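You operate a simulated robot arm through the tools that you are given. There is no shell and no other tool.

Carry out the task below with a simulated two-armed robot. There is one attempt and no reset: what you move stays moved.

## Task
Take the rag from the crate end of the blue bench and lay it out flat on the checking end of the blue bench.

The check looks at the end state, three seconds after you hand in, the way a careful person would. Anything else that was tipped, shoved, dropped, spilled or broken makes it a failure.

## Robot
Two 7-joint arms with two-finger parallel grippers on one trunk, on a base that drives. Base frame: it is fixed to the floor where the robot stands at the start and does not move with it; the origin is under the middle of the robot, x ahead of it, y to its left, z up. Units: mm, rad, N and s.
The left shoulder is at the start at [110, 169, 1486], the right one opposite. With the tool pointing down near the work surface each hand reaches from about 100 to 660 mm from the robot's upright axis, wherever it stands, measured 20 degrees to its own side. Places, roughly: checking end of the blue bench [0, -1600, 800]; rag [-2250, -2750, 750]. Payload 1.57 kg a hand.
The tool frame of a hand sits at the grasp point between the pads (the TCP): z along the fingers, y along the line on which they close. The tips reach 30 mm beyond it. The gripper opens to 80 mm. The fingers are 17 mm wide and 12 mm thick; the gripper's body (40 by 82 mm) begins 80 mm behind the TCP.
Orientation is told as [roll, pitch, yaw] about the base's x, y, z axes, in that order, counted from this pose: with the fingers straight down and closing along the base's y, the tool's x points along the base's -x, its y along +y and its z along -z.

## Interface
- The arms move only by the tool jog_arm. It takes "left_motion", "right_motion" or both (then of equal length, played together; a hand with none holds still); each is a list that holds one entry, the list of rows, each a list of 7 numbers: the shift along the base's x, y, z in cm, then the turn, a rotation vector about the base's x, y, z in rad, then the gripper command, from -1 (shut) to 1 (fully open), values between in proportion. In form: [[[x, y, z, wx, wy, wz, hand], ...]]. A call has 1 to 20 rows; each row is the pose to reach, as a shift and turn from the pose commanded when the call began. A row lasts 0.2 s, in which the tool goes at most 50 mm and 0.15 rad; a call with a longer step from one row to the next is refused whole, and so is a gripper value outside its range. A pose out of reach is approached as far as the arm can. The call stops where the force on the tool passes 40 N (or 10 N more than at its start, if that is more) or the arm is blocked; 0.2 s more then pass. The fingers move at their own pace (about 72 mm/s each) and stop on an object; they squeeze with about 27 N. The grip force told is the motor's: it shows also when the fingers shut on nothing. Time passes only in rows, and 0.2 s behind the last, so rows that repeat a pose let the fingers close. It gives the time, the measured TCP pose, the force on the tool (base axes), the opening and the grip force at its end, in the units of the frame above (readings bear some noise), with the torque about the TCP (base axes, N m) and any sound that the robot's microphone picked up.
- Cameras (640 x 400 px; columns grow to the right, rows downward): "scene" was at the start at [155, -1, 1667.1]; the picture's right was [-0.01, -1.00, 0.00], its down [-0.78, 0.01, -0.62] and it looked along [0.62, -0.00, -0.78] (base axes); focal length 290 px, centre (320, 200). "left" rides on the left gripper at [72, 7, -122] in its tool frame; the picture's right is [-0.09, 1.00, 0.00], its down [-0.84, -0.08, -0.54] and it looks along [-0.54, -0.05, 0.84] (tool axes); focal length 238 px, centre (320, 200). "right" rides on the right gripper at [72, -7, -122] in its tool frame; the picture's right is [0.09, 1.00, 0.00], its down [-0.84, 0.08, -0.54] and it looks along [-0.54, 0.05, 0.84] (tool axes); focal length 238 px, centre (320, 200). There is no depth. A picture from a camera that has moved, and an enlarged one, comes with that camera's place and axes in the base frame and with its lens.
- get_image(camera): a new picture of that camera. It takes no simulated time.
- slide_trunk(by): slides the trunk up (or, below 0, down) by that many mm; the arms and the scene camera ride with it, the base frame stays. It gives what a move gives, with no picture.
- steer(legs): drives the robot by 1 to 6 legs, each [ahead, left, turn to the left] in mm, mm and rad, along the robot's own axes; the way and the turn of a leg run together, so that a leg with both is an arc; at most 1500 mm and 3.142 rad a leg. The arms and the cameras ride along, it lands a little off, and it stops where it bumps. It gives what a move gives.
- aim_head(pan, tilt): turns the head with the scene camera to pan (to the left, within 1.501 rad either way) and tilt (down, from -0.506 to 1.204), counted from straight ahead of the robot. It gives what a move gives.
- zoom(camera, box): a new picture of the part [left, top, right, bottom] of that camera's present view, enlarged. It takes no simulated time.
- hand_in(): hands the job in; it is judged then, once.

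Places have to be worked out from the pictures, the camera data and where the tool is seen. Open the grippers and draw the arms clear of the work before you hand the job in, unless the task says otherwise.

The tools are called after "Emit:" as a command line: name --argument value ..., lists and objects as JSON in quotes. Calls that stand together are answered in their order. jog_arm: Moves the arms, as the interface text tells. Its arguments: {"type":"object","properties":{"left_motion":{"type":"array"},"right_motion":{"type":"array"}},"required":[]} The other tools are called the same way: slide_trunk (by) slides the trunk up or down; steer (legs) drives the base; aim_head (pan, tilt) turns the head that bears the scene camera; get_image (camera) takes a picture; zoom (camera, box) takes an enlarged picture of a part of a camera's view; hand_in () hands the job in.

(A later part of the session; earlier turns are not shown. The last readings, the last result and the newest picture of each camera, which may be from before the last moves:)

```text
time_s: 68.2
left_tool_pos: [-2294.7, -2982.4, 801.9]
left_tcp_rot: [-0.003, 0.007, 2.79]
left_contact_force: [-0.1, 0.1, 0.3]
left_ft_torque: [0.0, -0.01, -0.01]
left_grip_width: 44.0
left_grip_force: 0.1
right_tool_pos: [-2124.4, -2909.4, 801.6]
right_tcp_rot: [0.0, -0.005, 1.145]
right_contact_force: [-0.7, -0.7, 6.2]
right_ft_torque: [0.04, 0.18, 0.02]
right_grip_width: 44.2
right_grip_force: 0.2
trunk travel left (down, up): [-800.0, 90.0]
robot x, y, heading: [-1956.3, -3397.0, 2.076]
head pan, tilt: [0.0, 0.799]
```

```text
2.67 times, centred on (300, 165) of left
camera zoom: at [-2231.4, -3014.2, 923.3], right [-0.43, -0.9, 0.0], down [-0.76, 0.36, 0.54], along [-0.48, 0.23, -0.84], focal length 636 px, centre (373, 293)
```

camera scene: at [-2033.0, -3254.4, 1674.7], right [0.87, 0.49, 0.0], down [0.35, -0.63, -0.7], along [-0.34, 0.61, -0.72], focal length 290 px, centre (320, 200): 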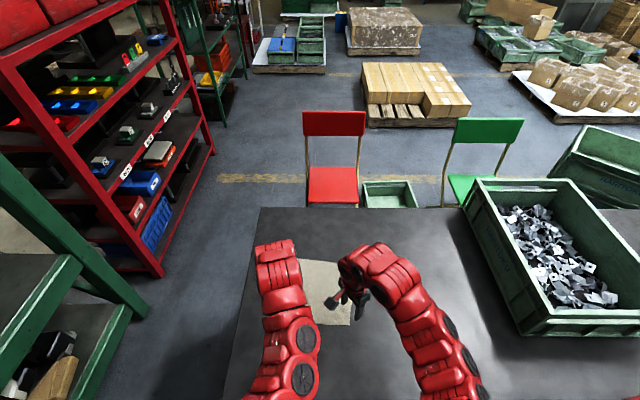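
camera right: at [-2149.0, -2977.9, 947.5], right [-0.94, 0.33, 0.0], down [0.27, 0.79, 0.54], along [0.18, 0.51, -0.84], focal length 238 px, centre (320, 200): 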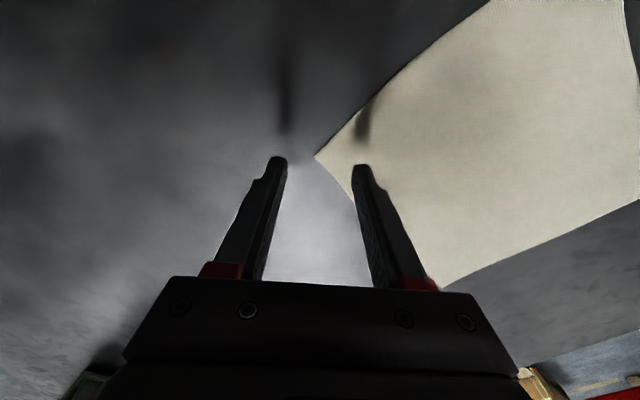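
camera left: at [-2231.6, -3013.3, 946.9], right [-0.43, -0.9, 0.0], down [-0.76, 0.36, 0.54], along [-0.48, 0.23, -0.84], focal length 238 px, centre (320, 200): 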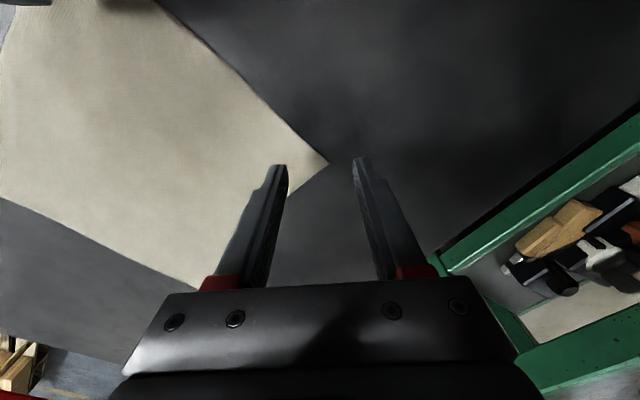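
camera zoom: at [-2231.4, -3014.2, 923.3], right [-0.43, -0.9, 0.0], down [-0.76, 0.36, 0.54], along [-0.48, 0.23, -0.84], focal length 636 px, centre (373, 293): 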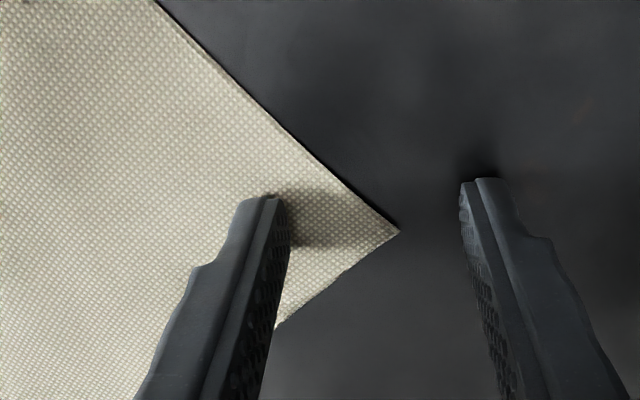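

The right hand's inner finger just touches the cloth (6 N), so the cloth top is near z ≈ 771.5; the left isn't touching yet. I tilt both hands 0.05 rad so the outer fingers sit lower than the cloth edge, and ease down 2–3.5 mm.

Emit:
jog_arm --left_motion '[[[0, 0, -0.1, 0.047, -0.0172, 0, 0.1], [0, 0, -0.2, 0.047, -0.0172, 0, 0.1], [0, 0, -0.3, 0.047, -0.0172, 0, 0.1]]]' --right_motion '[[[0, 0, 0, 0.0207, 0.0456, 0, 0.1], [0, 0, -0.1, 0.0207, 0.0456, 0, 0.1], [0, 0, -0.2, 0.0207, 0.0456, 0, 0.1]]]'

Emit:
zoom --camera "right" --box '[220, 90, 460, 240]'

Emit:
zoom --camera "left" --box '[180, 90, 420, 240]'

```text
time_s: 69.0
left_tool_pos: [-2296.0, -2982.2, 802.0]
left_tcp_rot: [-0.058, 0.001, 2.788]
left_contact_force: [-2.8, -1.9, 26.2]
left_ft_torque: [-0.84, 0.33, -0.04]
left_grip_width: 44.4
left_grip_force: 0.1
right_tool_pos: [-2124.5, -2910.3, 802.1]
right_tcp_rot: [0.052, -0.007, 1.145]
right_contact_force: [1.3, 6.9, 25.8]
right_ft_torque: [-0.12, -0.73, 0.24]
right_grip_width: 41.0
right_grip_force: 0.1
trunk travel left (down, up): [-800.0, 90.0]
robot x, y, heading: [-1953.5, -3398.2, 2.076]
head pan, tilt: [0.0, 0.799]
```

```text
2.67 times, centred on (340, 165) of right
camera zoom: at [-2142.0, -2982.1, 923.6], right [-0.94, 0.33, 0.05], down [0.3, 0.78, 0.55], along [0.14, 0.54, -0.83], focal length 636 px, centre (267, 293)
```

zoom: 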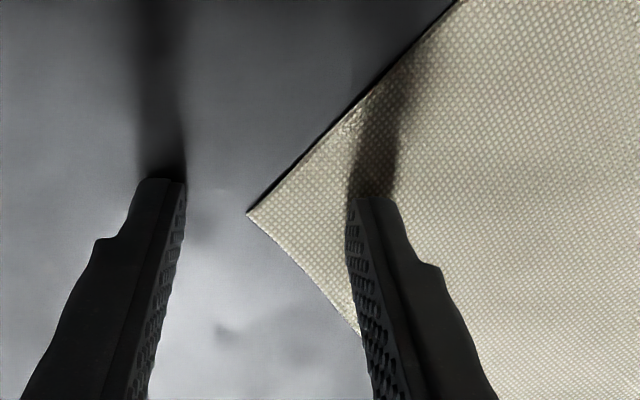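

```text
2.67 times, centred on (300, 165) of left
camera zoom: at [-2233.3, -3021.0, 922.0], right [-0.43, -0.9, -0.06], down [-0.77, 0.33, 0.55], along [-0.47, 0.28, -0.84], focal length 636 px, centre (373, 293)
```

zoom: 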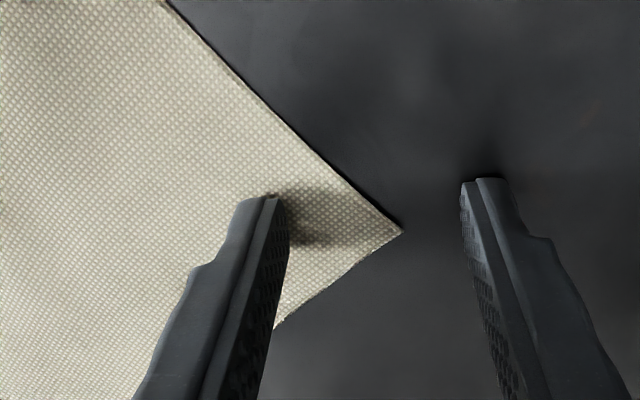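

Both outer fingers now bear on the bare bench (torques say so), so the bench top is ~770.5 and the cloth only ~1 mm thick. I reduce the tilt to 0.02 so both fingers touch lightly.

Emit:
jog_arm --left_motion '[[[0, 0, 0.14, -0.0282, 0.0103, 0, 0.1], [0, 0, 0.14, -0.0282, 0.0103, 0, 0.1]]]' --right_motion '[[[0, 0, 0.07, -0.0124, -0.0274, 0, 0.1], [0, 0, 0.07, -0.0124, -0.0274, 0, 0.1]]]'

```text
time_s: 69.6
left_tool_pos: [-2295.8, -2982.7, 801.1]
left_tcp_rot: [-0.023, 0.004, 2.789]
left_contact_force: [-6.9, 5.1, 20.8]
left_ft_torque: [-0.31, 0.44, -0.23]
left_grip_width: 42.5
left_grip_force: 0.0
right_tool_pos: [-2123.9, -2908.5, 800.6]
right_tcp_rot: [0.02, -0.007, 1.143]
right_contact_force: [1.5, 7.4, 21.6]
right_ft_torque: [0.11, -0.18, 0.18]
right_grip_width: 41.9
right_grip_force: 0.0
trunk travel left (down, up): [-800.0, 90.0]
robot x, y, heading: [-1955.4, -3394.3, 2.079]
head pan, tilt: [0.0, 0.799]
```

The right hand's fingers both bear; on the left mainly the outer one, so I level it a touch more. Then I close both slowly while shifting each hand inward along the diagonal, so the inner fingers stay put and the outer ones push the corners up between the pads.

Emit:
jog_arm --left_motion '[[[0, 0, 0.02, -0.0113, 0.0041, 0, 0.1], [0.069, 0.188, 0.03, -0.0113, 0.0041, 0, 0.0], [0.138, 0.376, 0.03, -0.0113, 0.0041, 0, -0.1], [0.207, 0.564, 0.03, -0.0113, 0.0041, 0, -0.2], [0.276, 0.752, 0.03, -0.0113, 0.0041, 0, -0.3], [0.345, 0.94, 0.03, -0.0113, 0.0041, 0, -0.4], [0.414, 1.128, 0.03, -0.0113, 0.0041, 0, -0.5], [0.483, 1.316, 0.03, -0.0113, 0.0041, 0, -0.6], [0.552, 1.504, 0.03, -0.0113, 0.0041, 0, -0.7], [0.621, 1.692, 0.03, -0.0113, 0.0041, 0, -0.8], [0.69, 1.88, 0.03, -0.0113, 0.0041, 0, -0.9], [0.75, 2.07, 0.03, -0.0113, 0.0041, 0, -1], [0.75, 2.07, 0.03, -0.0113, 0.0041, 0, -1], [0.75, 2.07, 0.03, -0.0113, 0.0041, 0, -1]]]' --right_motion '[[[0, 0, 0.03, 0, 0, 0, 0.1], [-0.182, 0.083, 0.03, 0, 0, 0, 0.0], [-0.364, 0.166, 0.03, 0, 0, 0, -0.1], [-0.546, 0.249, 0.03, 0, 0, 0, -0.2], [-0.728, 0.332, 0.03, 0, 0, 0, -0.3], [-0.91, 0.415, 0.03, 0, 0, 0, -0.4], [-1.092, 0.498, 0.03, 0, 0, 0, -0.5], [-1.274, 0.581, 0.03, 0, 0, 0, -0.6], [-1.456, 0.664, 0.03, 0, 0, 0, -0.7], [-1.638, 0.747, 0.03, 0, 0, 0, -0.8], [-1.82, 0.83, 0.03, 0, 0, 0, -0.9], [-2.0, 0.91, 0.03, 0, 0, 0, -1], [-2.0, 0.91, 0.03, 0, 0, 0, -1], [-2.0, 0.91, 0.03, 0, 0, 0, -1]]]'

Emit:
zoom --camera "right" --box '[220, 90, 460, 240]'

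Emit:
zoom --camera "left" --box '[180, 90, 420, 240]'

```text
time_s: 72.6
left_tool_pos: [-2288.3, -2962.4, 800.1]
left_tcp_rot: [-0.011, 0.007, 2.788]
left_contact_force: [1.0, -1.7, 3.2]
left_ft_torque: [-0.03, 0.0, 0.02]
left_grip_width: 1.6
left_grip_force: 23.7
right_tool_pos: [-2145.2, -2902.8, 800.4]
right_tcp_rot: [0.02, -0.005, 1.146]
right_contact_force: [2.8, -2.3, 19.2]
right_ft_torque: [-0.06, -0.03, 0.02]
right_grip_width: 1.5
right_grip_force: 23.5
trunk travel left (down, up): [-800.0, 90.0]
robot x, y, heading: [-1955.4, -3393.1, 2.073]
head pan, tilt: [0.0, 0.799]
```

```text
2.67 times, centred on (340, 165) of right
camera zoom: at [-2166.0, -2971.7, 923.7], right [-0.94, 0.33, 0.02], down [0.28, 0.79, 0.55], along [0.16, 0.52, -0.84], focal length 636 px, centre (267, 293)
```

zoom: 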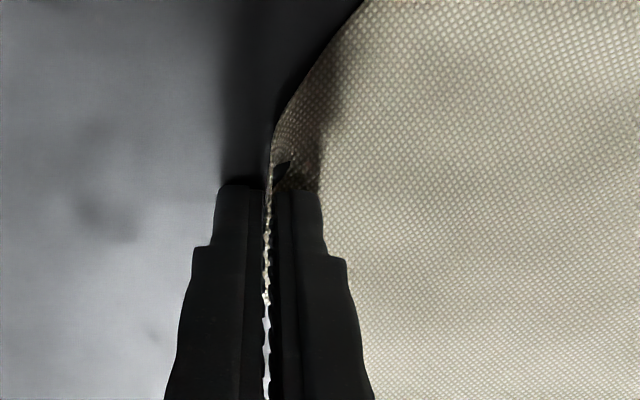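

```text
2.67 times, centred on (300, 165) of left
camera zoom: at [-2223.7, -2995.1, 922.4], right [-0.43, -0.9, -0.01], down [-0.76, 0.36, 0.54], along [-0.48, 0.24, -0.84], focal length 636 px, centre (373, 293)
```

zoom: 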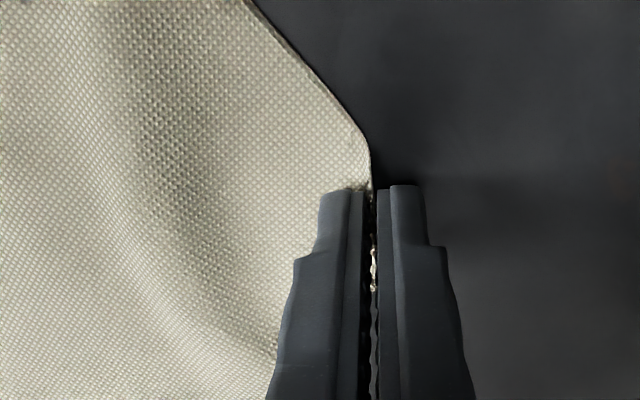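

Both corners are pinched cleanly (pads 1.5 mm apart, cloth corner turned up between them). I lift gently, 15 cm, and look.

Emit:
jog_arm --left_motion '[[[0, 0, 1, 0, 0, 0, -1], [0, 0, 2.5, 0, 0, 0, -1], [0, 0, 4, 0, 0, 0, -1], [0, 0, 6, 0, 0, 0, -1], [0, 0, 8, 0, 0, 0, -1], [0, 0, 10, 0, 0, 0, -1], [0, 0, 12, 0, 0, 0, -1], [0, 0, 14, 0, 0, 0, -1], [0, 0, 15, 0, 0, 0, -1]]]' --right_motion '[[[0, 0, 1, 0, 0, 0, -1], [0, 0, 2.5, 0, 0, 0, -1], [0, 0, 4, 0, 0, 0, -1], [0, 0, 6, 0, 0, 0, -1], [0, 0, 8, 0, 0, 0, -1], [0, 0, 10, 0, 0, 0, -1], [0, 0, 12, 0, 0, 0, -1], [0, 0, 14, 0, 0, 0, -1], [0, 0, 15, 0, 0, 0, -1]]]'

Emit:
get_image --camera "right"

Emit:
get_image --camera "left"

Emit:
get_image --camera "scene"

```text
time_s: 74.8
left_tool_pos: [-2328.9, -2979.2, 947.2]
left_tcp_rot: [0.01, -0.004, 2.875]
left_contact_force: [0.5, -0.2, 0.1]
left_ft_torque: [-0.03, 0.0, -0.01]
left_grip_width: 1.8
left_grip_force: 23.1
right_tool_pos: [-2127.2, -2881.9, 950.7]
right_tcp_rot: [0.02, -0.006, 1.083]
right_contact_force: [-0.2, 0.1, 0.1]
right_ft_torque: [0.04, 0.0, 0.0]
right_grip_width: 0.0
right_grip_force: 21.0
trunk travel left (down, up): [-800.0, 90.0]
robot x, y, heading: [-1952.3, -3393.8, 2.077]
head pan, tilt: [0.0, 0.799]
stopped in row 9 (left hand): the arm was blocked; the commanded pose is now the measured one
```

```text
taken
camera right: at [-2151.8, -2951.4, 1073.4], right [-0.92, 0.38, 0.02], down [0.33, 0.77, 0.55], along [0.2, 0.51, -0.83], focal length 238 px, centre (320, 200)
```

right: 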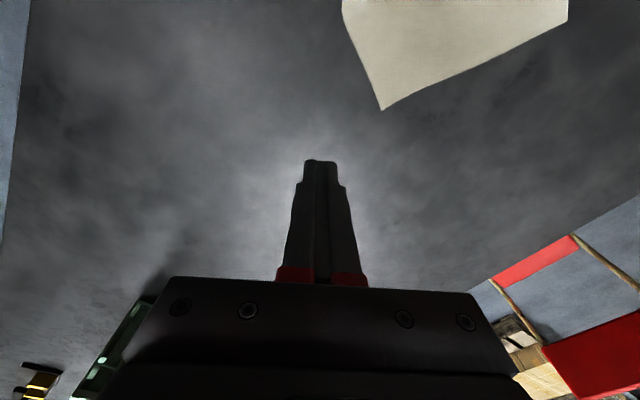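

```text
taken
camera left: at [-2260.0, -3003.8, 1067.5], right [-0.35, -0.94, 0.01], down [-0.78, 0.3, 0.55], along [-0.51, 0.18, -0.84], focal length 238 px, centre (320, 200)
```

left: 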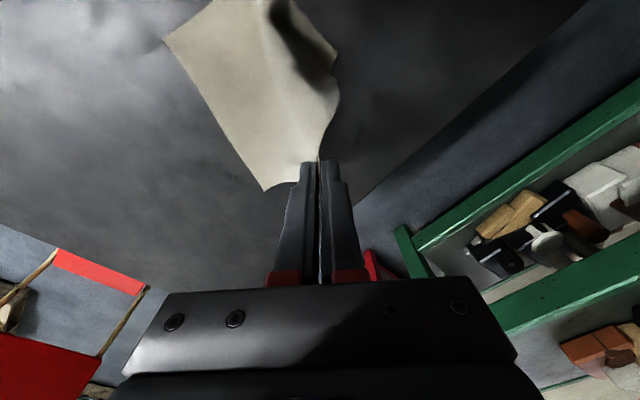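

```text
taken
camera scene: at [-2033.4, -3254.3, 1674.6], right [0.87, 0.49, 0.0], down [0.35, -0.63, -0.7], along [-0.34, 0.61, -0.72], focal length 290 px, centre (320, 200)
```

scene: 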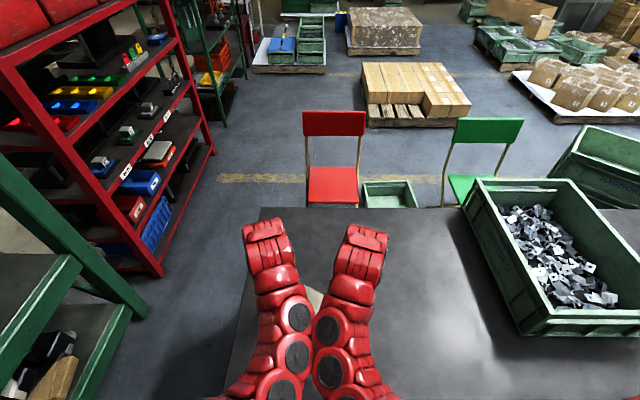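

The arms' elbows met as they folded upward, the left was pushed aside and the right corner slipped out; the left still holds its corner, with the rag half on the bench. I move the right arm aside, then lower the left back to where it lay, and will regrasp and keep the hands low from then on.

Emit:
jog_arm --right_motion '[[[2.6, 1.4, 0, 0, 0, 0, -1], [5.2, 2.9, 0, 0, 0, 0, -0.5], [7.9, 4.3, 0, 0, 0, 0, 0], [10.5, 5.8, 0, 0, 0, 0, 0]]]'

Emit:
get_image --camera "scene"

```text
time_s: 75.8
left_tool_pos: [-2325.4, -2977.7, 947.1]
left_tcp_rot: [0.011, -0.006, 2.873]
left_contact_force: [1.3, 0.3, -0.5]
left_ft_torque: [0.02, 0.01, -0.02]
left_grip_width: 1.4
left_grip_force: 22.9
right_tool_pos: [-2020.6, -2824.0, 951.4]
right_tcp_rot: [0.02, -0.006, 1.085]
right_contact_force: [0.4, 0.5, -0.2]
right_ft_torque: [0.04, 0.0, 0.0]
right_grip_width: 39.9
right_grip_force: 0.0
trunk travel left (down, up): [-800.0, 90.0]
robot x, y, heading: [-1954.5, -3395.7, 2.08]
head pan, tilt: [0.0, 0.799]
```

```text
taken
camera scene: at [-2032.2, -3253.6, 1674.6], right [0.87, 0.49, 0.0], down [0.35, -0.63, -0.7], along [-0.34, 0.61, -0.72], focal length 290 px, centre (320, 200)
```

scene: 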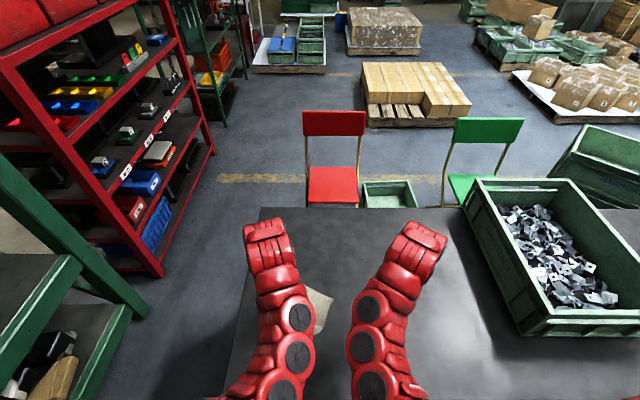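

The arms are apart now. I check how the rag hangs from the left hand using the hand cameras.

Emit:
get_image --camera "right"

Emit:
get_image --camera "left"

Emit:
zoom --camera "scene" --box '[220, 200, 460, 350]'

```text
taken
camera right: at [-2045.9, -2893.2, 1072.9], right [-0.92, 0.38, 0.02], down [0.33, 0.77, 0.55], along [0.2, 0.51, -0.84], focal length 238 px, centre (320, 200)
```

right: 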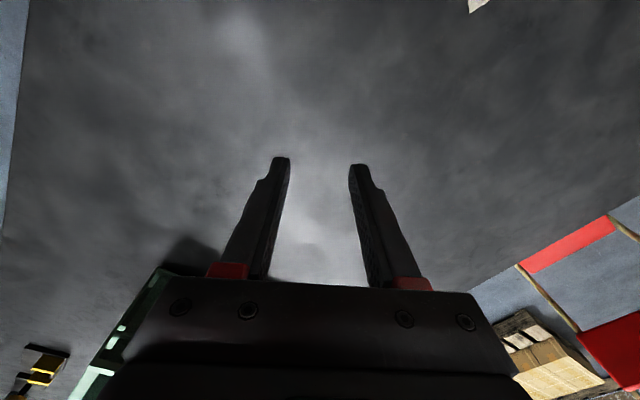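

```text
taken
camera left: at [-2257.5, -3002.5, 1068.1], right [-0.35, -0.94, 0.01], down [-0.78, 0.3, 0.55], along [-0.51, 0.19, -0.84], focal length 238 px, centre (320, 200)
```

left: 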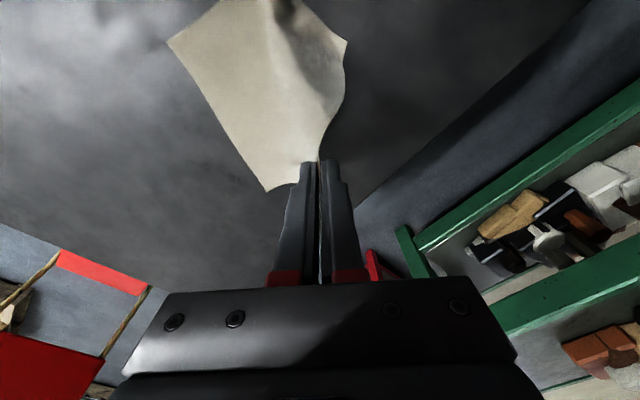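

```text
2.67 times, centred on (340, 275) of scene
camera zoom: at [-2032.2, -3253.6, 1674.6], right [0.87, 0.49, 0.0], down [0.35, -0.63, -0.7], along [-0.34, 0.61, -0.72], focal length 773 px, centre (267, 0)
```

zoom: 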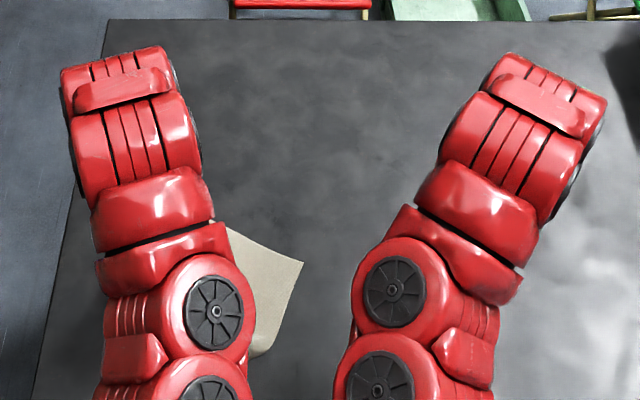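

The rag's far corners now lie at about (−2393, −2867) and (−2200, −2857), the left hand still holding the near-left corner. I lay that corner back down, drawing it towards me and turning the hand so that the left side comes out straight.

Emit:
jog_arm --left_motion '[[[-0.6, -1.0, -1.8, 0, 0, -0.05, -1], [-1.2, -2.0, -3.6, 0, 0, -0.1, -1], [-1.8, -3.1, -5.4, 0, 0, -0.15, -1], [-2.4, -4.1, -7.2, 0, 0, -0.2, -1], [-2.9, -5.1, -9.0, 0, 0, -0.25, -1], [-3.5, -6.1, -10.8, 0, 0, -0.3, -1], [-4.1, -7.2, -12.6, 0, 0, -0.35, -1], [-4.7, -8.2, -14.2, 0, 0, -0.4, -1], [-4.7, -8.2, -14.2, 0, 0, -0.4, -1]]]' --right_motion '[[[1, 0.5, 0, 0, 0, 0, 0], [2, 1, 0, 0, 0, 0, 0], [3, 1.5, 0, 0, 0, 0, 0], [4, 2, 0, 0, 0, 0, 0], [4, 2, 0, 0, 0, 0, 0], [4, 2, 0, 0, 0, 0, 0], [4, 2, 0, 0, 0, 0, 0], [4, 2, 0, 0, 0, 0, 0], [4, 2, 0, 0, 0, 0, 0]]]'

Emit:
get_image --camera "left"

Emit:
get_image --camera "scene"

Emit:
zoom --camera "scene" --box '[220, 200, 460, 350]'

```text
time_s: 77.8
left_tool_pos: [-2373.1, -3059.3, 805.6]
left_tcp_rot: [0.01, -0.004, 2.471]
left_contact_force: [-1.0, -0.3, -0.1]
left_ft_torque: [0.04, 0.02, 0.06]
left_grip_width: 1.9
left_grip_force: 23.6
right_tool_pos: [-1980.3, -2805.0, 949.2]
right_tcp_rot: [0.019, -0.006, 1.086]
right_contact_force: [0.4, 1.0, -0.1]
right_ft_torque: [0.01, -0.02, -0.02]
right_grip_width: 40.2
right_grip_force: 0.0
trunk travel left (down, up): [-800.0, 90.0]
robot x, y, heading: [-1956.2, -3395.6, 2.074]
head pan, tilt: [0.0, 0.799]
```

```text
taken
camera left: at [-2319.8, -3109.5, 925.9], right [-0.69, -0.72, 0.01], down [-0.6, 0.58, 0.55], along [-0.4, 0.37, -0.84], focal length 238 px, centre (320, 200)
```

left: 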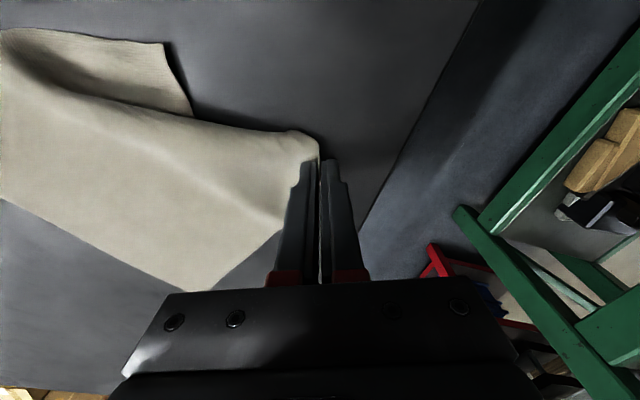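

```text
taken
camera scene: at [-2032.7, -3254.1, 1674.7], right [0.87, 0.49, 0.0], down [0.35, -0.63, -0.7], along [-0.34, 0.61, -0.72], focal length 290 px, centre (320, 200)
```

scene: 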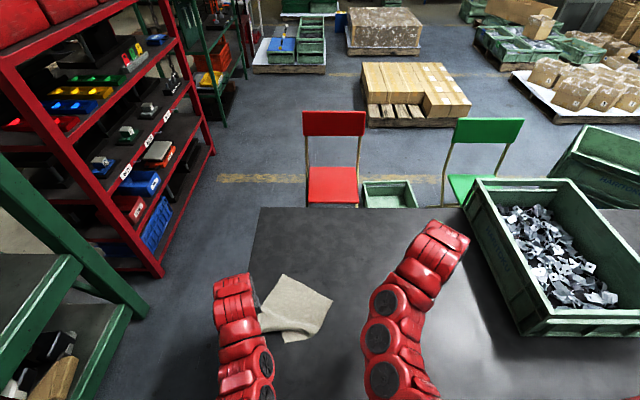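

```text
2.67 times, centred on (340, 275) of scene
camera zoom: at [-2032.7, -3254.1, 1674.7], right [0.87, 0.49, 0.0], down [0.35, -0.63, -0.7], along [-0.34, 0.61, -0.72], focal length 773 px, centre (267, 0)
```

zoom: 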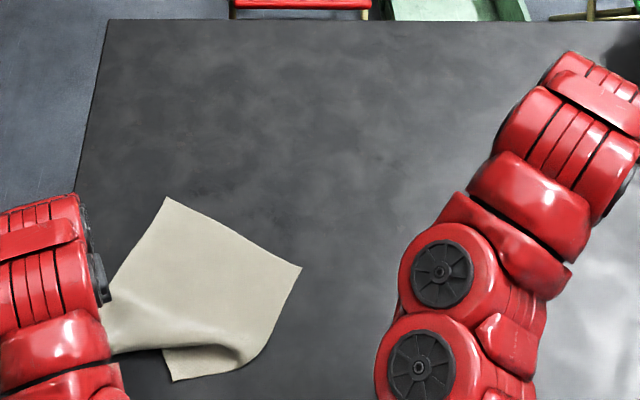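

The left side lies straight now, but the near-right corner is tucked back under a fold at about (−2266, −3047). I release the left corner right at the bench and draw the left hand up and away so I can straighten the other corner with the right hand.

Emit:
jog_arm --left_motion '[[[0, 0, -0.4, 0, 0, 0, -1], [0, 0, -0.4, 0, 0, 0, -0.9], [0, 0, -0.4, 0, 0, 0, -0.75], [0, 0, -0.4, 0, 0, 0, -0.6], [0, 0, -0.3, 0, 0, 0, -0.5], [0, 0, 1, 0, 0, 0, -0.5], [0, 0, 3, 0, 0, 0, -0.5], [-1, -1, 6, 0, 0, 0, -0.5], [-2, -2, 9, 0, 0, 0, -0.5], [-4, -4, 11, 0, 0, 0, -0.5]]]'

Emit:
get_image --camera "left"

Emit:
zoom --camera "scene" --box '[220, 220, 420, 345]'

```text
time_s: 80.0
left_tool_pos: [-2413.9, -3100.8, 914.9]
left_tcp_rot: [0.006, -0.003, 2.472]
left_contact_force: [0.2, -0.9, 0.3]
left_ft_torque: [0.01, -0.02, 0.01]
left_grip_width: 19.9
left_grip_force: 0.1
right_tool_pos: [-1980.7, -2805.4, 950.9]
right_tcp_rot: [0.02, -0.009, 1.085]
right_contact_force: [0.4, 0.4, 0.5]
right_ft_torque: [0.01, -0.06, -0.05]
right_grip_width: 39.8
right_grip_force: 0.0
trunk travel left (down, up): [-800.0, 90.0]
robot x, y, heading: [-1954.5, -3394.7, 2.079]
head pan, tilt: [0.0, 0.799]
```

```text
taken
camera left: at [-2360.4, -3151.0, 1035.8], right [-0.69, -0.72, 0.01], down [-0.6, 0.58, 0.54], along [-0.4, 0.37, -0.84], focal length 238 px, centre (320, 200)
```

left: 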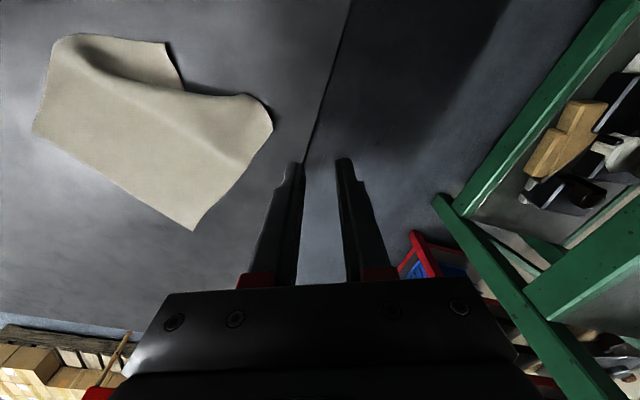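

```text
3.20 times, centred on (320, 282) of scene
camera zoom: at [-2033.9, -3255.0, 1674.7], right [0.87, 0.49, 0.0], down [0.35, -0.63, -0.7], along [-0.34, 0.61, -0.72], focal length 928 px, centre (320, -64)
```

zoom: 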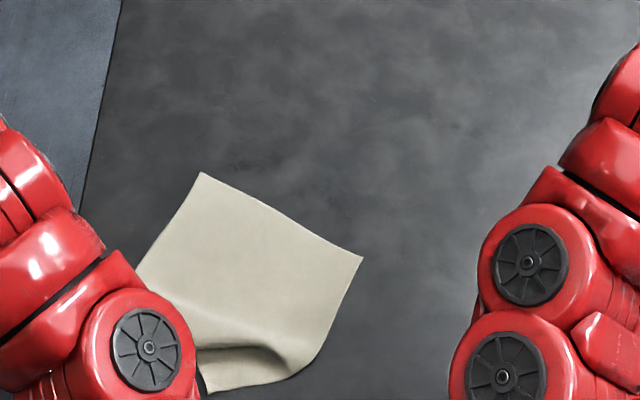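

The rag's near-right corner C is at about (−2264, −3048) with a wave behind it; the near-left corner D lies at (−2371, −3071). I bring the right hand over corner C, turned square to the rag's right edge there, and shift the left hand a bit further aside.

Emit:
jog_arm --left_motion '[[[-1, -0.6, 0.5, 0, 0, 0, -0.5], [-2, -1.2, 1, 0, 0, 0, -0.5], [-3, -1.8, 1.5, 0, 0, 0, -0.5], [-4, -2.4, 2, 0, 0, 0, -0.5], [-5, -3, 2, 0, 0, 0, -0.5], [-6, -3.5, 2, 0, 0, 0, -0.5], [-6, -3.5, 2, 0, 0, 0, -0.5], [-6, -3.5, 2, 0, 0, 0, -0.5], [-6, -3.5, 2, 0, 0, 0, -0.5]]]' --right_motion '[[[-3.0, -2.5, -0.9, -0.002, -0.002, -0.048, 0.1], [-6.0, -5.1, -1.8, -0.004, -0.003, -0.097, 0.1], [-9.0, -7.6, -2.7, -0.006, -0.005, -0.145, 0.1], [-12.0, -10.1, -3.6, -0.008, -0.006, -0.193, 0.1], [-15.0, -12.7, -4.5, -0.01, -0.008, -0.242, 0.1], [-18.1, -15.2, -5.4, -0.012, -0.009, -0.29, 0.1], [-21.1, -17.7, -6.3, -0.013, -0.011, -0.338, 0.1], [-24.1, -20.3, -7.2, -0.015, -0.012, -0.387, 0.1], [-27.1, -22.8, -8.1, -0.0173, -0.0135, -0.435, 0.1]]]'

Emit:
get_image --camera "right"

Emit:
get_image --camera "scene"

```text
time_s: 82.0
left_tool_pos: [-2474.1, -3134.6, 935.9]
left_tcp_rot: [0.007, -0.004, 2.474]
left_contact_force: [-0.7, 0.3, 0.7]
left_ft_torque: [0.03, -0.02, 0.0]
left_grip_width: 19.6
left_grip_force: 0.0
right_tool_pos: [-2253.5, -3031.9, 871.1]
right_tcp_rot: [-0.001, -0.003, 0.649]
right_contact_force: [-0.3, 0.6, 0.5]
right_ft_torque: [0.02, -0.01, -0.03]
right_grip_width: 44.3
right_grip_force: 0.1
trunk travel left (down, up): [-800.0, 90.0]
robot x, y, heading: [-1950.2, -3396.5, 2.077]
head pan, tilt: [0.0, 0.799]
```

```text
taken
camera right: at [-2306.4, -3081.4, 993.4], right [-0.67, 0.74, 0.0], down [0.62, 0.57, 0.55], along [0.4, 0.37, -0.84], focal length 238 px, centre (320, 200)
```

right: 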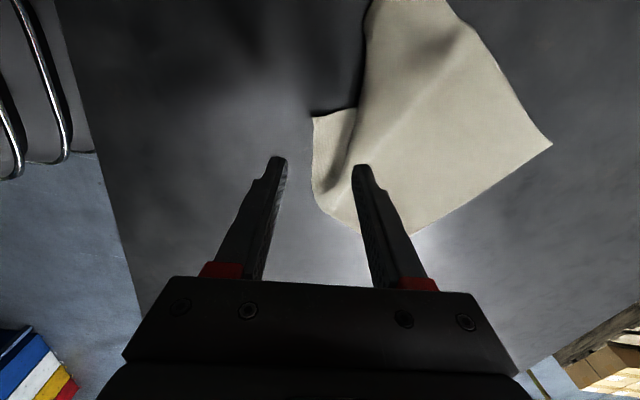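

```text
taken
camera scene: at [-2034.1, -3254.8, 1674.6], right [0.87, 0.49, 0.0], down [0.35, -0.63, -0.7], along [-0.34, 0.61, -0.72], focal length 290 px, centre (320, 200)
```

scene: 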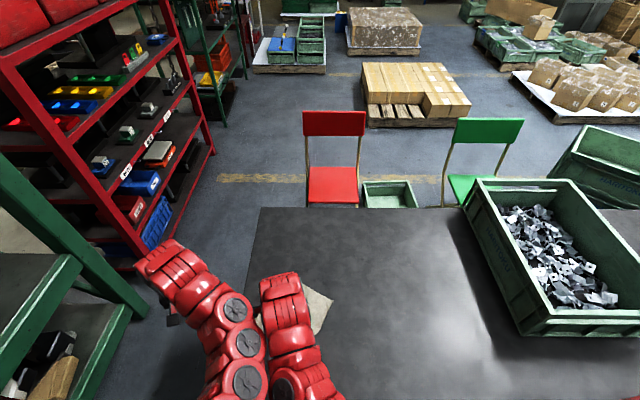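

The two forearms are very close to each other here because the rag lies left of my axis. I back the base 60 mm and strafe 80 mm left (clear floor) so the right arm gets more room.

Emit:
steer --legs '[[-60, 0, 0], [0, 80, 0]]'

Emit:
get_image --camera "scene"

```text
time_s: 83.6
left_tool_pos: [-2512.8, -3227.2, 936.9]
left_tcp_rot: [0.007, -0.006, 2.471]
left_contact_force: [0.6, -0.3, -0.1]
left_ft_torque: [0.0, 0.0, 0.01]
left_grip_width: 20.0
left_grip_force: 0.1
right_tool_pos: [-2291.6, -3123.9, 871.4]
right_tcp_rot: [0.001, -0.003, 0.65]
right_contact_force: [0.7, -0.3, 0.1]
right_ft_torque: [0.0, 0.01, 0.02]
right_grip_width: 43.9
right_grip_force: 0.1
trunk travel left (down, up): [-800.0, 90.0]
robot x, y, heading: [-1994.8, -3490.0, 2.079]
head pan, tilt: [0.0, 0.799]
```

```text
taken
camera scene: at [-2072.6, -3347.2, 1674.9], right [0.87, 0.48, 0.0], down [0.35, -0.63, -0.7], along [-0.34, 0.61, -0.72], focal length 290 px, centre (320, 200)
```

scene: 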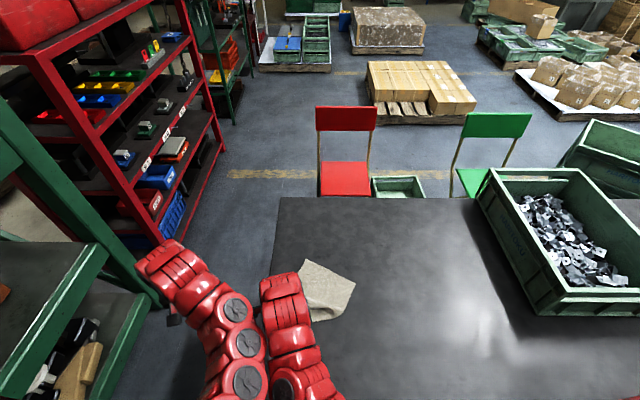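

Now the right hand shifts back over corner C with more room between the arms.

Emit:
jog_arm --right_motion '[[[1.3, 3.1, 0, 0, 0, 0, -0.2], [2.5, 6.1, 0, 0, 0, 0, -0.2], [3.7, 9.2, -1, 0, 0, 0, -0.2], [3.7, 9.2, -2.5, 0, 0, 0, -0.2], [3.7, 9.2, -4, 0, 0, 0, -0.2]]]'

Emit:
get_image --camera "right"

Emit:
get_image --camera "scene"

```text
time_s: 84.8
left_tool_pos: [-2514.1, -3225.9, 934.9]
left_tcp_rot: [0.008, -0.004, 2.472]
left_contact_force: [-0.3, -0.4, -0.3]
left_ft_torque: [-0.03, 0.01, 0.0]
left_grip_width: 20.2
left_grip_force: 0.0
right_tool_pos: [-2255.3, -3030.7, 829.8]
right_tcp_rot: [-0.001, -0.003, 0.65]
right_contact_force: [0.2, 0.1, 0.0]
right_ft_torque: [0.01, -0.01, -0.05]
right_grip_width: 32.0
right_grip_force: 0.0
trunk travel left (down, up): [-800.0, 90.0]
robot x, y, heading: [-1992.5, -3484.3, 2.076]
head pan, tilt: [0.0, 0.799]
```

```text
taken
camera right: at [-2308.8, -3079.9, 952.9], right [-0.68, 0.74, 0.0], down [0.62, 0.57, 0.55], along [0.4, 0.37, -0.84], focal length 238 px, centre (320, 200)
```

right: 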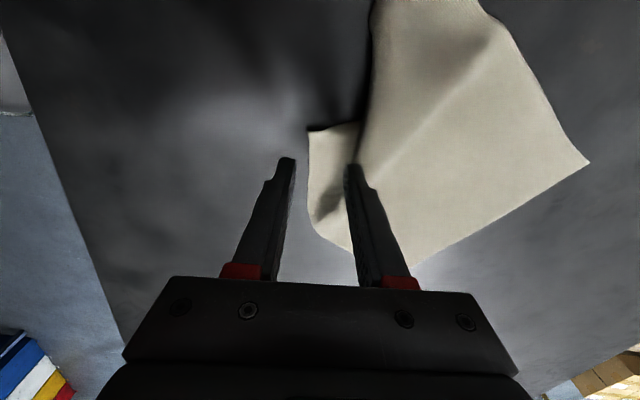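

```text
taken
camera scene: at [-2073.8, -3345.5, 1674.6], right [0.87, 0.48, 0.0], down [0.35, -0.63, -0.7], along [-0.34, 0.61, -0.72], focal length 290 px, centre (320, 200)
```

scene: 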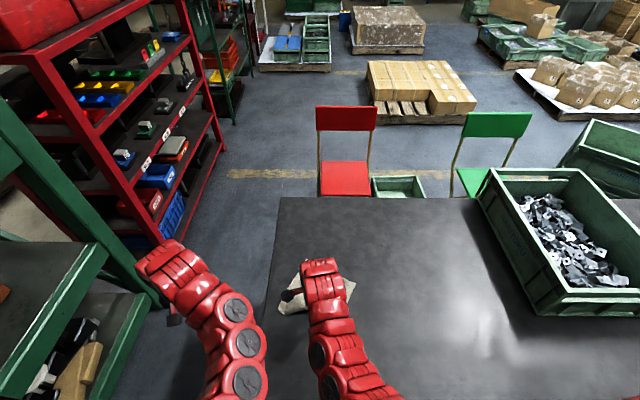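

Corner C is well between the fingers, clear of the wave behind it. I lower the right hand with a slight tilt, creeping the last millimetres.

Emit:
jog_arm --right_motion '[[[0, 0, -1, 0.008, 0.006, 0, -0.2], [0, 0, -2, 0.0159, 0.0121, 0, -0.2], [0, 0, -2.5, 0.0159, 0.0121, 0, -0.2], [0, 0, -2.7, 0.0159, 0.0121, 0, -0.2], [0, 0, -2.85, 0.0159, 0.0121, 0, -0.2], [0, 0, -2.95, 0.0159, 0.0121, 0, -0.2]]]'

Emit:
zoom --camera "right" --box '[220, 90, 460, 240]'

```text
time_s: 86.2
left_tool_pos: [-2514.1, -3225.6, 935.8]
left_tcp_rot: [0.01, -0.004, 2.47]
left_contact_force: [-0.1, 0.4, -0.4]
left_ft_torque: [-0.01, 0.02, -0.02]
left_grip_width: 19.9
left_grip_force: 0.0
right_tool_pos: [-2254.4, -3030.5, 801.6]
right_tcp_rot: [0.018, -0.003, 0.65]
right_contact_force: [-0.4, 0.9, 2.6]
right_ft_torque: [0.07, 0.05, -0.03]
right_grip_width: 32.3
right_grip_force: 0.0
trunk travel left (down, up): [-800.0, 90.0]
robot x, y, heading: [-1995.1, -3486.3, 2.076]
head pan, tilt: [0.0, 0.799]
```

```text
2.67 times, centred on (340, 165) of right
camera zoom: at [-2307.1, -3082.4, 924.0], right [-0.68, 0.74, 0.02], down [0.62, 0.56, 0.55], along [0.39, 0.38, -0.84], focal length 636 px, centre (267, 293)
```

zoom: 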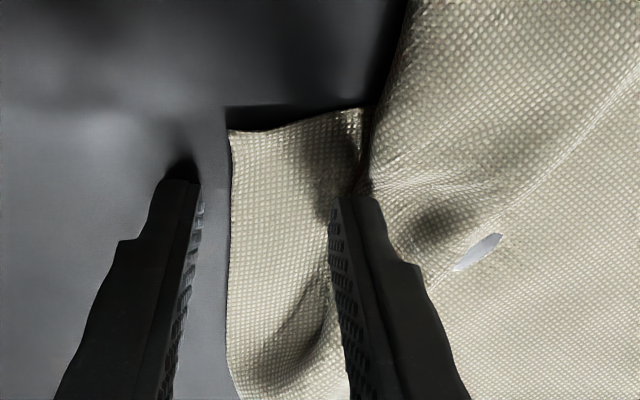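

Light contact; the flap edge lies between the fingers with the inner finger clear of the main fold. I press ~1 mm more and close slowly while shifting inward so the outer finger scoops the edge up.

Emit:
jog_arm --right_motion '[[[0, 0, -0.1, 0, 0, 0, -0.2], [0, 0, -0.15, 0, 0, 0, -0.2], [-0.121, 0.159, -0.15, 0, 0, 0, -0.3], [-0.242, 0.318, -0.15, 0, 0, 0, -0.4], [-0.364, 0.477, -0.15, 0, 0, 0, -0.5], [-0.485, 0.636, -0.15, 0, 0, 0, -0.6], [-0.606, 0.795, -0.15, 0, 0, 0, -0.7], [-0.727, 0.954, -0.15, 0, 0, 0, -0.8], [-0.848, 1.113, -0.15, 0, 0, 0, -0.9], [-0.97, 1.272, -0.15, 0, 0, 0, -1], [-0.97, 1.272, -0.15, 0, 0, 0, -1], [-0.97, 1.272, -0.15, 0, 0, 0, -1]]]'

Emit:
zoom --camera "right" --box '[220, 90, 460, 240]'

```text
time_s: 88.8
left_tool_pos: [-2511.5, -3227.9, 937.2]
left_tcp_rot: [0.006, -0.007, 2.472]
left_contact_force: [0.1, -0.1, 0.0]
left_ft_torque: [0.01, -0.03, 0.0]
left_grip_width: 19.8
left_grip_force: 0.1
right_tool_pos: [-2263.5, -3019.6, 801.5]
right_tcp_rot: [0.021, -0.004, 0.648]
right_contact_force: [3.3, -5.4, 31.5]
right_ft_torque: [0.09, 0.12, -0.01]
right_grip_width: 2.1
right_grip_force: 23.4
trunk travel left (down, up): [-800.0, 90.0]
robot x, y, heading: [-1996.9, -3483.6, 2.077]
head pan, tilt: [0.0, 0.799]
```

```text
2.67 times, centred on (340, 165) of right
camera zoom: at [-2315.5, -3071.6, 923.9], right [-0.68, 0.74, 0.02], down [0.62, 0.56, 0.55], along [0.39, 0.38, -0.84], focal length 636 px, centre (267, 293)
```

zoom: 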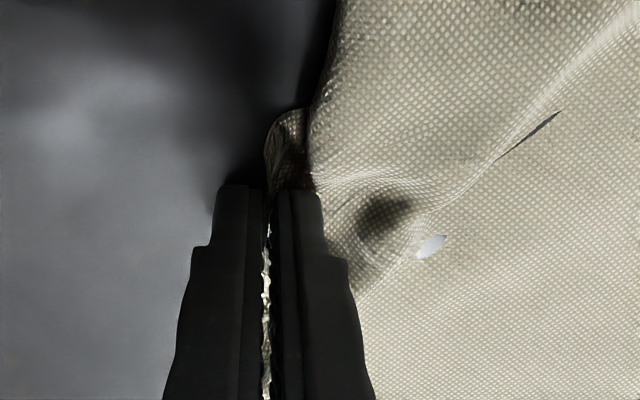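

The edge near C is held (2.1 mm between pads). I lift it 3 cm and carry it right and towards me, turning the hand so the right side of the rag comes out straight, then set it back down.

Emit:
jog_arm --right_motion '[[[0, 0, 1.2, 0, 0, 0, -1], [0, 0, 3, 0, 0, 0, -1], [0.8, -0.4, 3.2, 0, 0, 0.12, -1], [1.6, -0.8, 3.2, 0, 0, 0.24, -1], [2.4, -1.2, 3.2, 0, 0, 0.36, -1], [3.2, -1.6, 3.2, 0, 0, 0.48, -1], [4.0, -2.0, 3.0, 0, 0, 0.6, -1], [4.8, -2.4, 2.6, 0, 0, 0.72, -1], [5.5, -2.7, 2.0, 0, 0, 0.84, -1], [6.0, -3.0, 1.2, 0, 0, 0.95, -1], [6.2, -3.0, 0.6, 0, 0, 0.95, -1]]]'

Emit:
get_image --camera "right"

Emit:
get_image --camera "left"

Emit:
zoom --camera "scene" --box '[220, 220, 420, 345]'

```text
time_s: 91.2
left_tool_pos: [-2513.5, -3225.8, 936.3]
left_tcp_rot: [0.01, -0.004, 2.471]
left_contact_force: [0.6, 0.5, -0.4]
left_ft_torque: [0.01, 0.04, 0.02]
left_grip_width: 19.9
left_grip_force: 0.0
right_tool_pos: [-2201.8, -3048.1, 803.6]
right_tcp_rot: [0.018, -0.003, 1.601]
right_contact_force: [0.2, -0.6, 0.2]
right_ft_torque: [-0.01, -0.03, -0.03]
right_grip_width: 2.1
right_grip_force: 23.7
trunk travel left (down, up): [-800.0, 90.0]
robot x, y, heading: [-1994.0, -3486.2, 2.076]
head pan, tilt: [0.0, 0.799]
```

```text
taken
camera right: at [-2191.4, -3120.7, 928.0], right [-0.99, -0.12, 0.02], down [-0.09, 0.83, 0.55], along [-0.08, 0.54, -0.84], focal length 238 px, centre (320, 200)
```

right: 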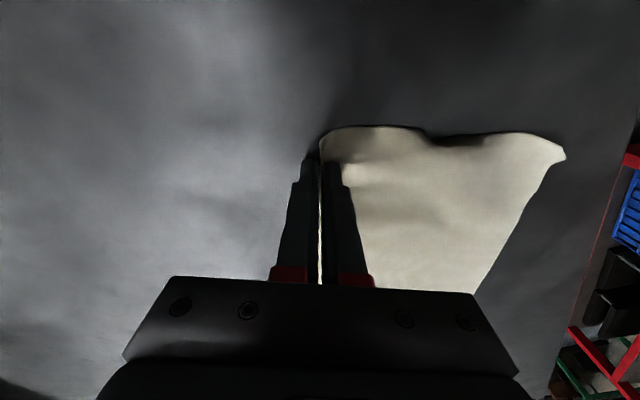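

```text
taken
camera left: at [-2460.4, -3275.7, 1056.4], right [-0.69, -0.72, 0.01], down [-0.6, 0.58, 0.54], along [-0.4, 0.37, -0.84], focal length 238 px, centre (320, 200)
```

left: 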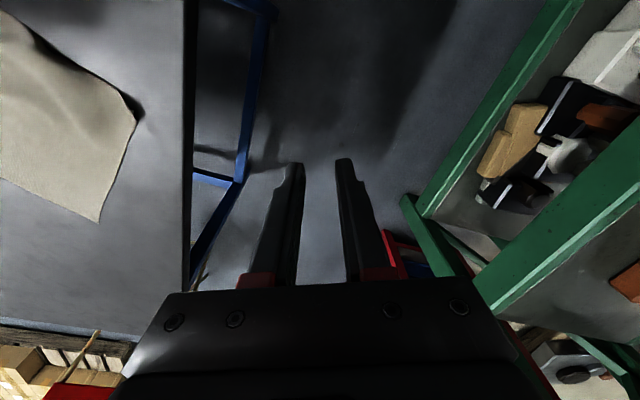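

```text
3.20 times, centred on (320, 282) of scene
camera zoom: at [-2073.4, -3345.4, 1674.6], right [0.87, 0.48, 0.0], down [0.35, -0.63, -0.7], along [-0.34, 0.61, -0.72], focal length 928 px, centre (320, -64)
```

zoom: 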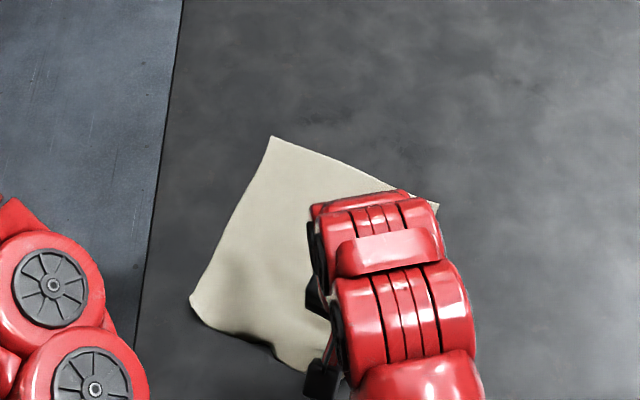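

The rag is opened out again, and the near-left corner D sits at about (−2376, −3075). With the right hand still holding its corner, I bring the left hand over D.

Emit:
jog_arm --left_motion '[[[2.4, 2.6, -0.6, 0, 0, 0, 0], [4.8, 5.2, -1.2, 0, 0, 0, 0], [7.2, 7.9, -2.0, 0, 0, 0, 0], [9.5, 10.5, -3.5, 0, 0, 0, 0], [11.9, 13.1, -5.5, 0, 0, 0, 0], [14.2, 15.7, -7.5, -0.008, 0, 0, 0], [14.2, 15.7, -8.5, -0.008, 0, 0, 0]]]'

Emit:
get_image --camera "left"

Emit:
get_image --camera "scene"

```text
time_s: 92.8
left_tool_pos: [-2371.6, -3068.2, 849.2]
left_tcp_rot: [0.012, 0.001, 2.47]
left_contact_force: [-0.4, -0.6, 0.8]
left_ft_torque: [0.01, 0.0, 0.03]
left_grip_width: 40.1
left_grip_force: 0.1
right_tool_pos: [-2202.8, -3048.8, 806.0]
right_tcp_rot: [0.017, -0.003, 1.597]
right_contact_force: [-1.0, -0.2, 0.1]
right_ft_torque: [0.01, 0.0, -0.01]
right_grip_width: 2.3
right_grip_force: 24.2
trunk travel left (down, up): [-800.0, 90.0]
robot x, y, heading: [-1992.3, -3485.1, 2.081]
head pan, tilt: [0.0, 0.799]
```

```text
taken
camera left: at [-2318.2, -3117.0, 971.8], right [-0.69, -0.72, 0.01], down [-0.6, 0.59, 0.54], along [-0.4, 0.36, -0.84], focal length 238 px, centre (320, 200)
```

left: 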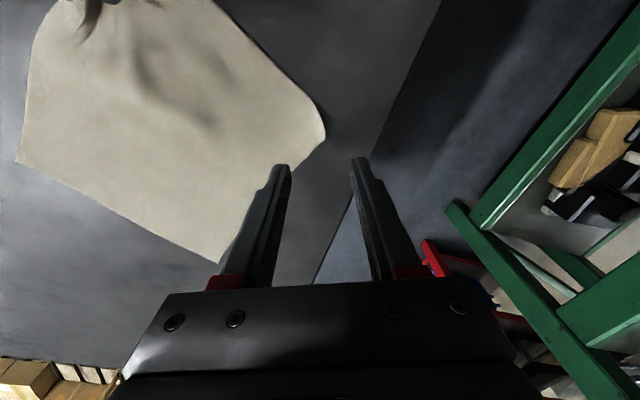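

```text
taken
camera scene: at [-2073.7, -3346.1, 1674.7], right [0.87, 0.48, 0.0], down [0.35, -0.63, -0.7], along [-0.34, 0.61, -0.72], focal length 290 px, centre (320, 200)
```

scene: 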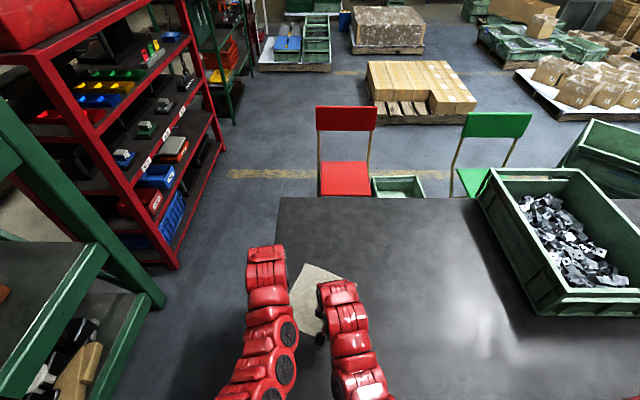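

Corner D is ~5 mm outside the pinch centre. I lower the left hand onto it with the outer finger a hair lower, creeping at the end.

Emit:
jog_arm --left_motion '[[[0.3, -0.3, -1.5, 0.0128, -0.0096, 0, 0], [0.36, -0.35, -3, 0.0256, -0.0192, 0, 0], [0.36, -0.35, -4, 0.0256, -0.0192, 0, 0], [0.36, -0.35, -4.4, 0.0256, -0.0192, 0, 0], [0.36, -0.35, -4.6, 0.0256, -0.0192, 0, 0], [0.36, -0.35, -4.75, 0.0256, -0.0192, 0, 0], [0.36, -0.35, -4.9, 0.0256, -0.0192, 0, 0]]]'

Emit:
zoom --camera "left" --box '[180, 90, 420, 240]'

```text
time_s: 94.4
left_tool_pos: [-2368.8, -3071.7, 801.5]
left_tcp_rot: [-0.019, 0.001, 2.471]
left_contact_force: [0.5, -0.5, 0.3]
left_ft_torque: [-0.01, -0.01, 0.03]
left_grip_width: 40.0
left_grip_force: 0.0
right_tool_pos: [-2202.7, -3047.7, 804.6]
right_tcp_rot: [0.019, -0.003, 1.599]
right_contact_force: [-0.7, -0.4, 0.1]
right_ft_torque: [-0.02, -0.04, -0.06]
right_grip_width: 2.1
right_grip_force: 24.0
trunk travel left (down, up): [-800.0, 90.0]
robot x, y, heading: [-1992.7, -3485.0, 2.077]
head pan, tilt: [0.0, 0.799]
```

```text
2.67 times, centred on (300, 165) of left
camera zoom: at [-2317.3, -3124.5, 922.3], right [-0.69, -0.72, -0.02], down [-0.61, 0.57, 0.54], along [-0.38, 0.39, -0.84], focal length 636 px, centre (373, 293)
```

zoom: 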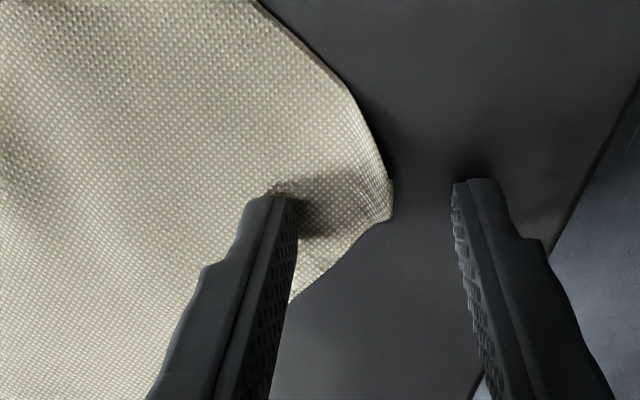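

Positioned well, not yet touching. I go down 1.5 mm more, then close with the inward shift as before.

Emit:
jog_arm --left_motion '[[[0, 0, -0.1, 0, 0, 0, 0], [0, 0, -0.18, 0, 0, 0, 0], [0.125, 0.156, -0.18, 0, 0, 0, -0.1], [0.25, 0.312, -0.18, 0, 0, 0, -0.2], [0.375, 0.468, -0.18, 0, 0, 0, -0.3], [0.5, 0.624, -0.18, 0, 0, 0, -0.4], [0.625, 0.78, -0.18, 0, 0, 0, -0.5], [0.75, 0.936, -0.18, 0, 0, 0, -0.6], [0.875, 1.092, -0.18, 0, 0, 0, -0.7], [1.0, 1.248, -0.18, 0, 0, 0, -0.8], [1.125, 1.404, -0.18, 0, 0, 0, -0.9], [1.25, 1.56, -0.18, 0, 0, 0, -1], [1.25, 1.56, -0.18, 0, 0, 0, -1], [1.25, 1.56, -0.18, 0, 0, 0, -1]]]'

Emit:
zoom --camera "left" --box '[180, 90, 420, 240]'

Emit:
get_image --camera "right"

```text
time_s: 97.4
left_tool_pos: [-2355.0, -3057.0, 800.4]
left_tcp_rot: [-0.019, -0.002, 2.47]
left_contact_force: [-1.4, -2.6, 19.5]
left_ft_torque: [-0.05, 0.02, 0.0]
left_grip_width: 2.2
left_grip_force: 23.4
right_tool_pos: [-2202.8, -3048.1, 806.2]
right_tcp_rot: [0.018, -0.005, 1.599]
right_contact_force: [0.2, 0.0, 0.4]
right_ft_torque: [0.02, -0.02, -0.03]
right_grip_width: 2.1
right_grip_force: 23.9
trunk travel left (down, up): [-800.0, 90.0]
robot x, y, heading: [-1994.4, -3484.4, 2.073]
head pan, tilt: [0.0, 0.799]
```

```text
2.67 times, centred on (300, 165) of left
camera zoom: at [-2304.0, -3110.3, 921.5], right [-0.69, -0.72, -0.02], down [-0.61, 0.57, 0.55], along [-0.38, 0.39, -0.84], focal length 636 px, centre (373, 293)
```

zoom: 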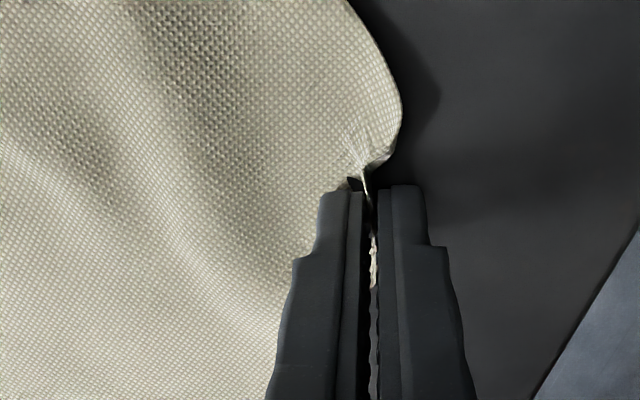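

```text
taken
camera right: at [-2190.9, -3121.8, 929.1], right [-0.99, -0.12, 0.02], down [-0.09, 0.83, 0.55], along [-0.08, 0.54, -0.84], focal length 238 px, centre (320, 200)
```

right: 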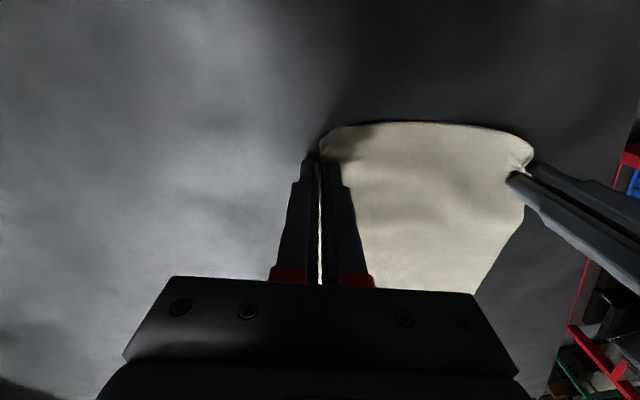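

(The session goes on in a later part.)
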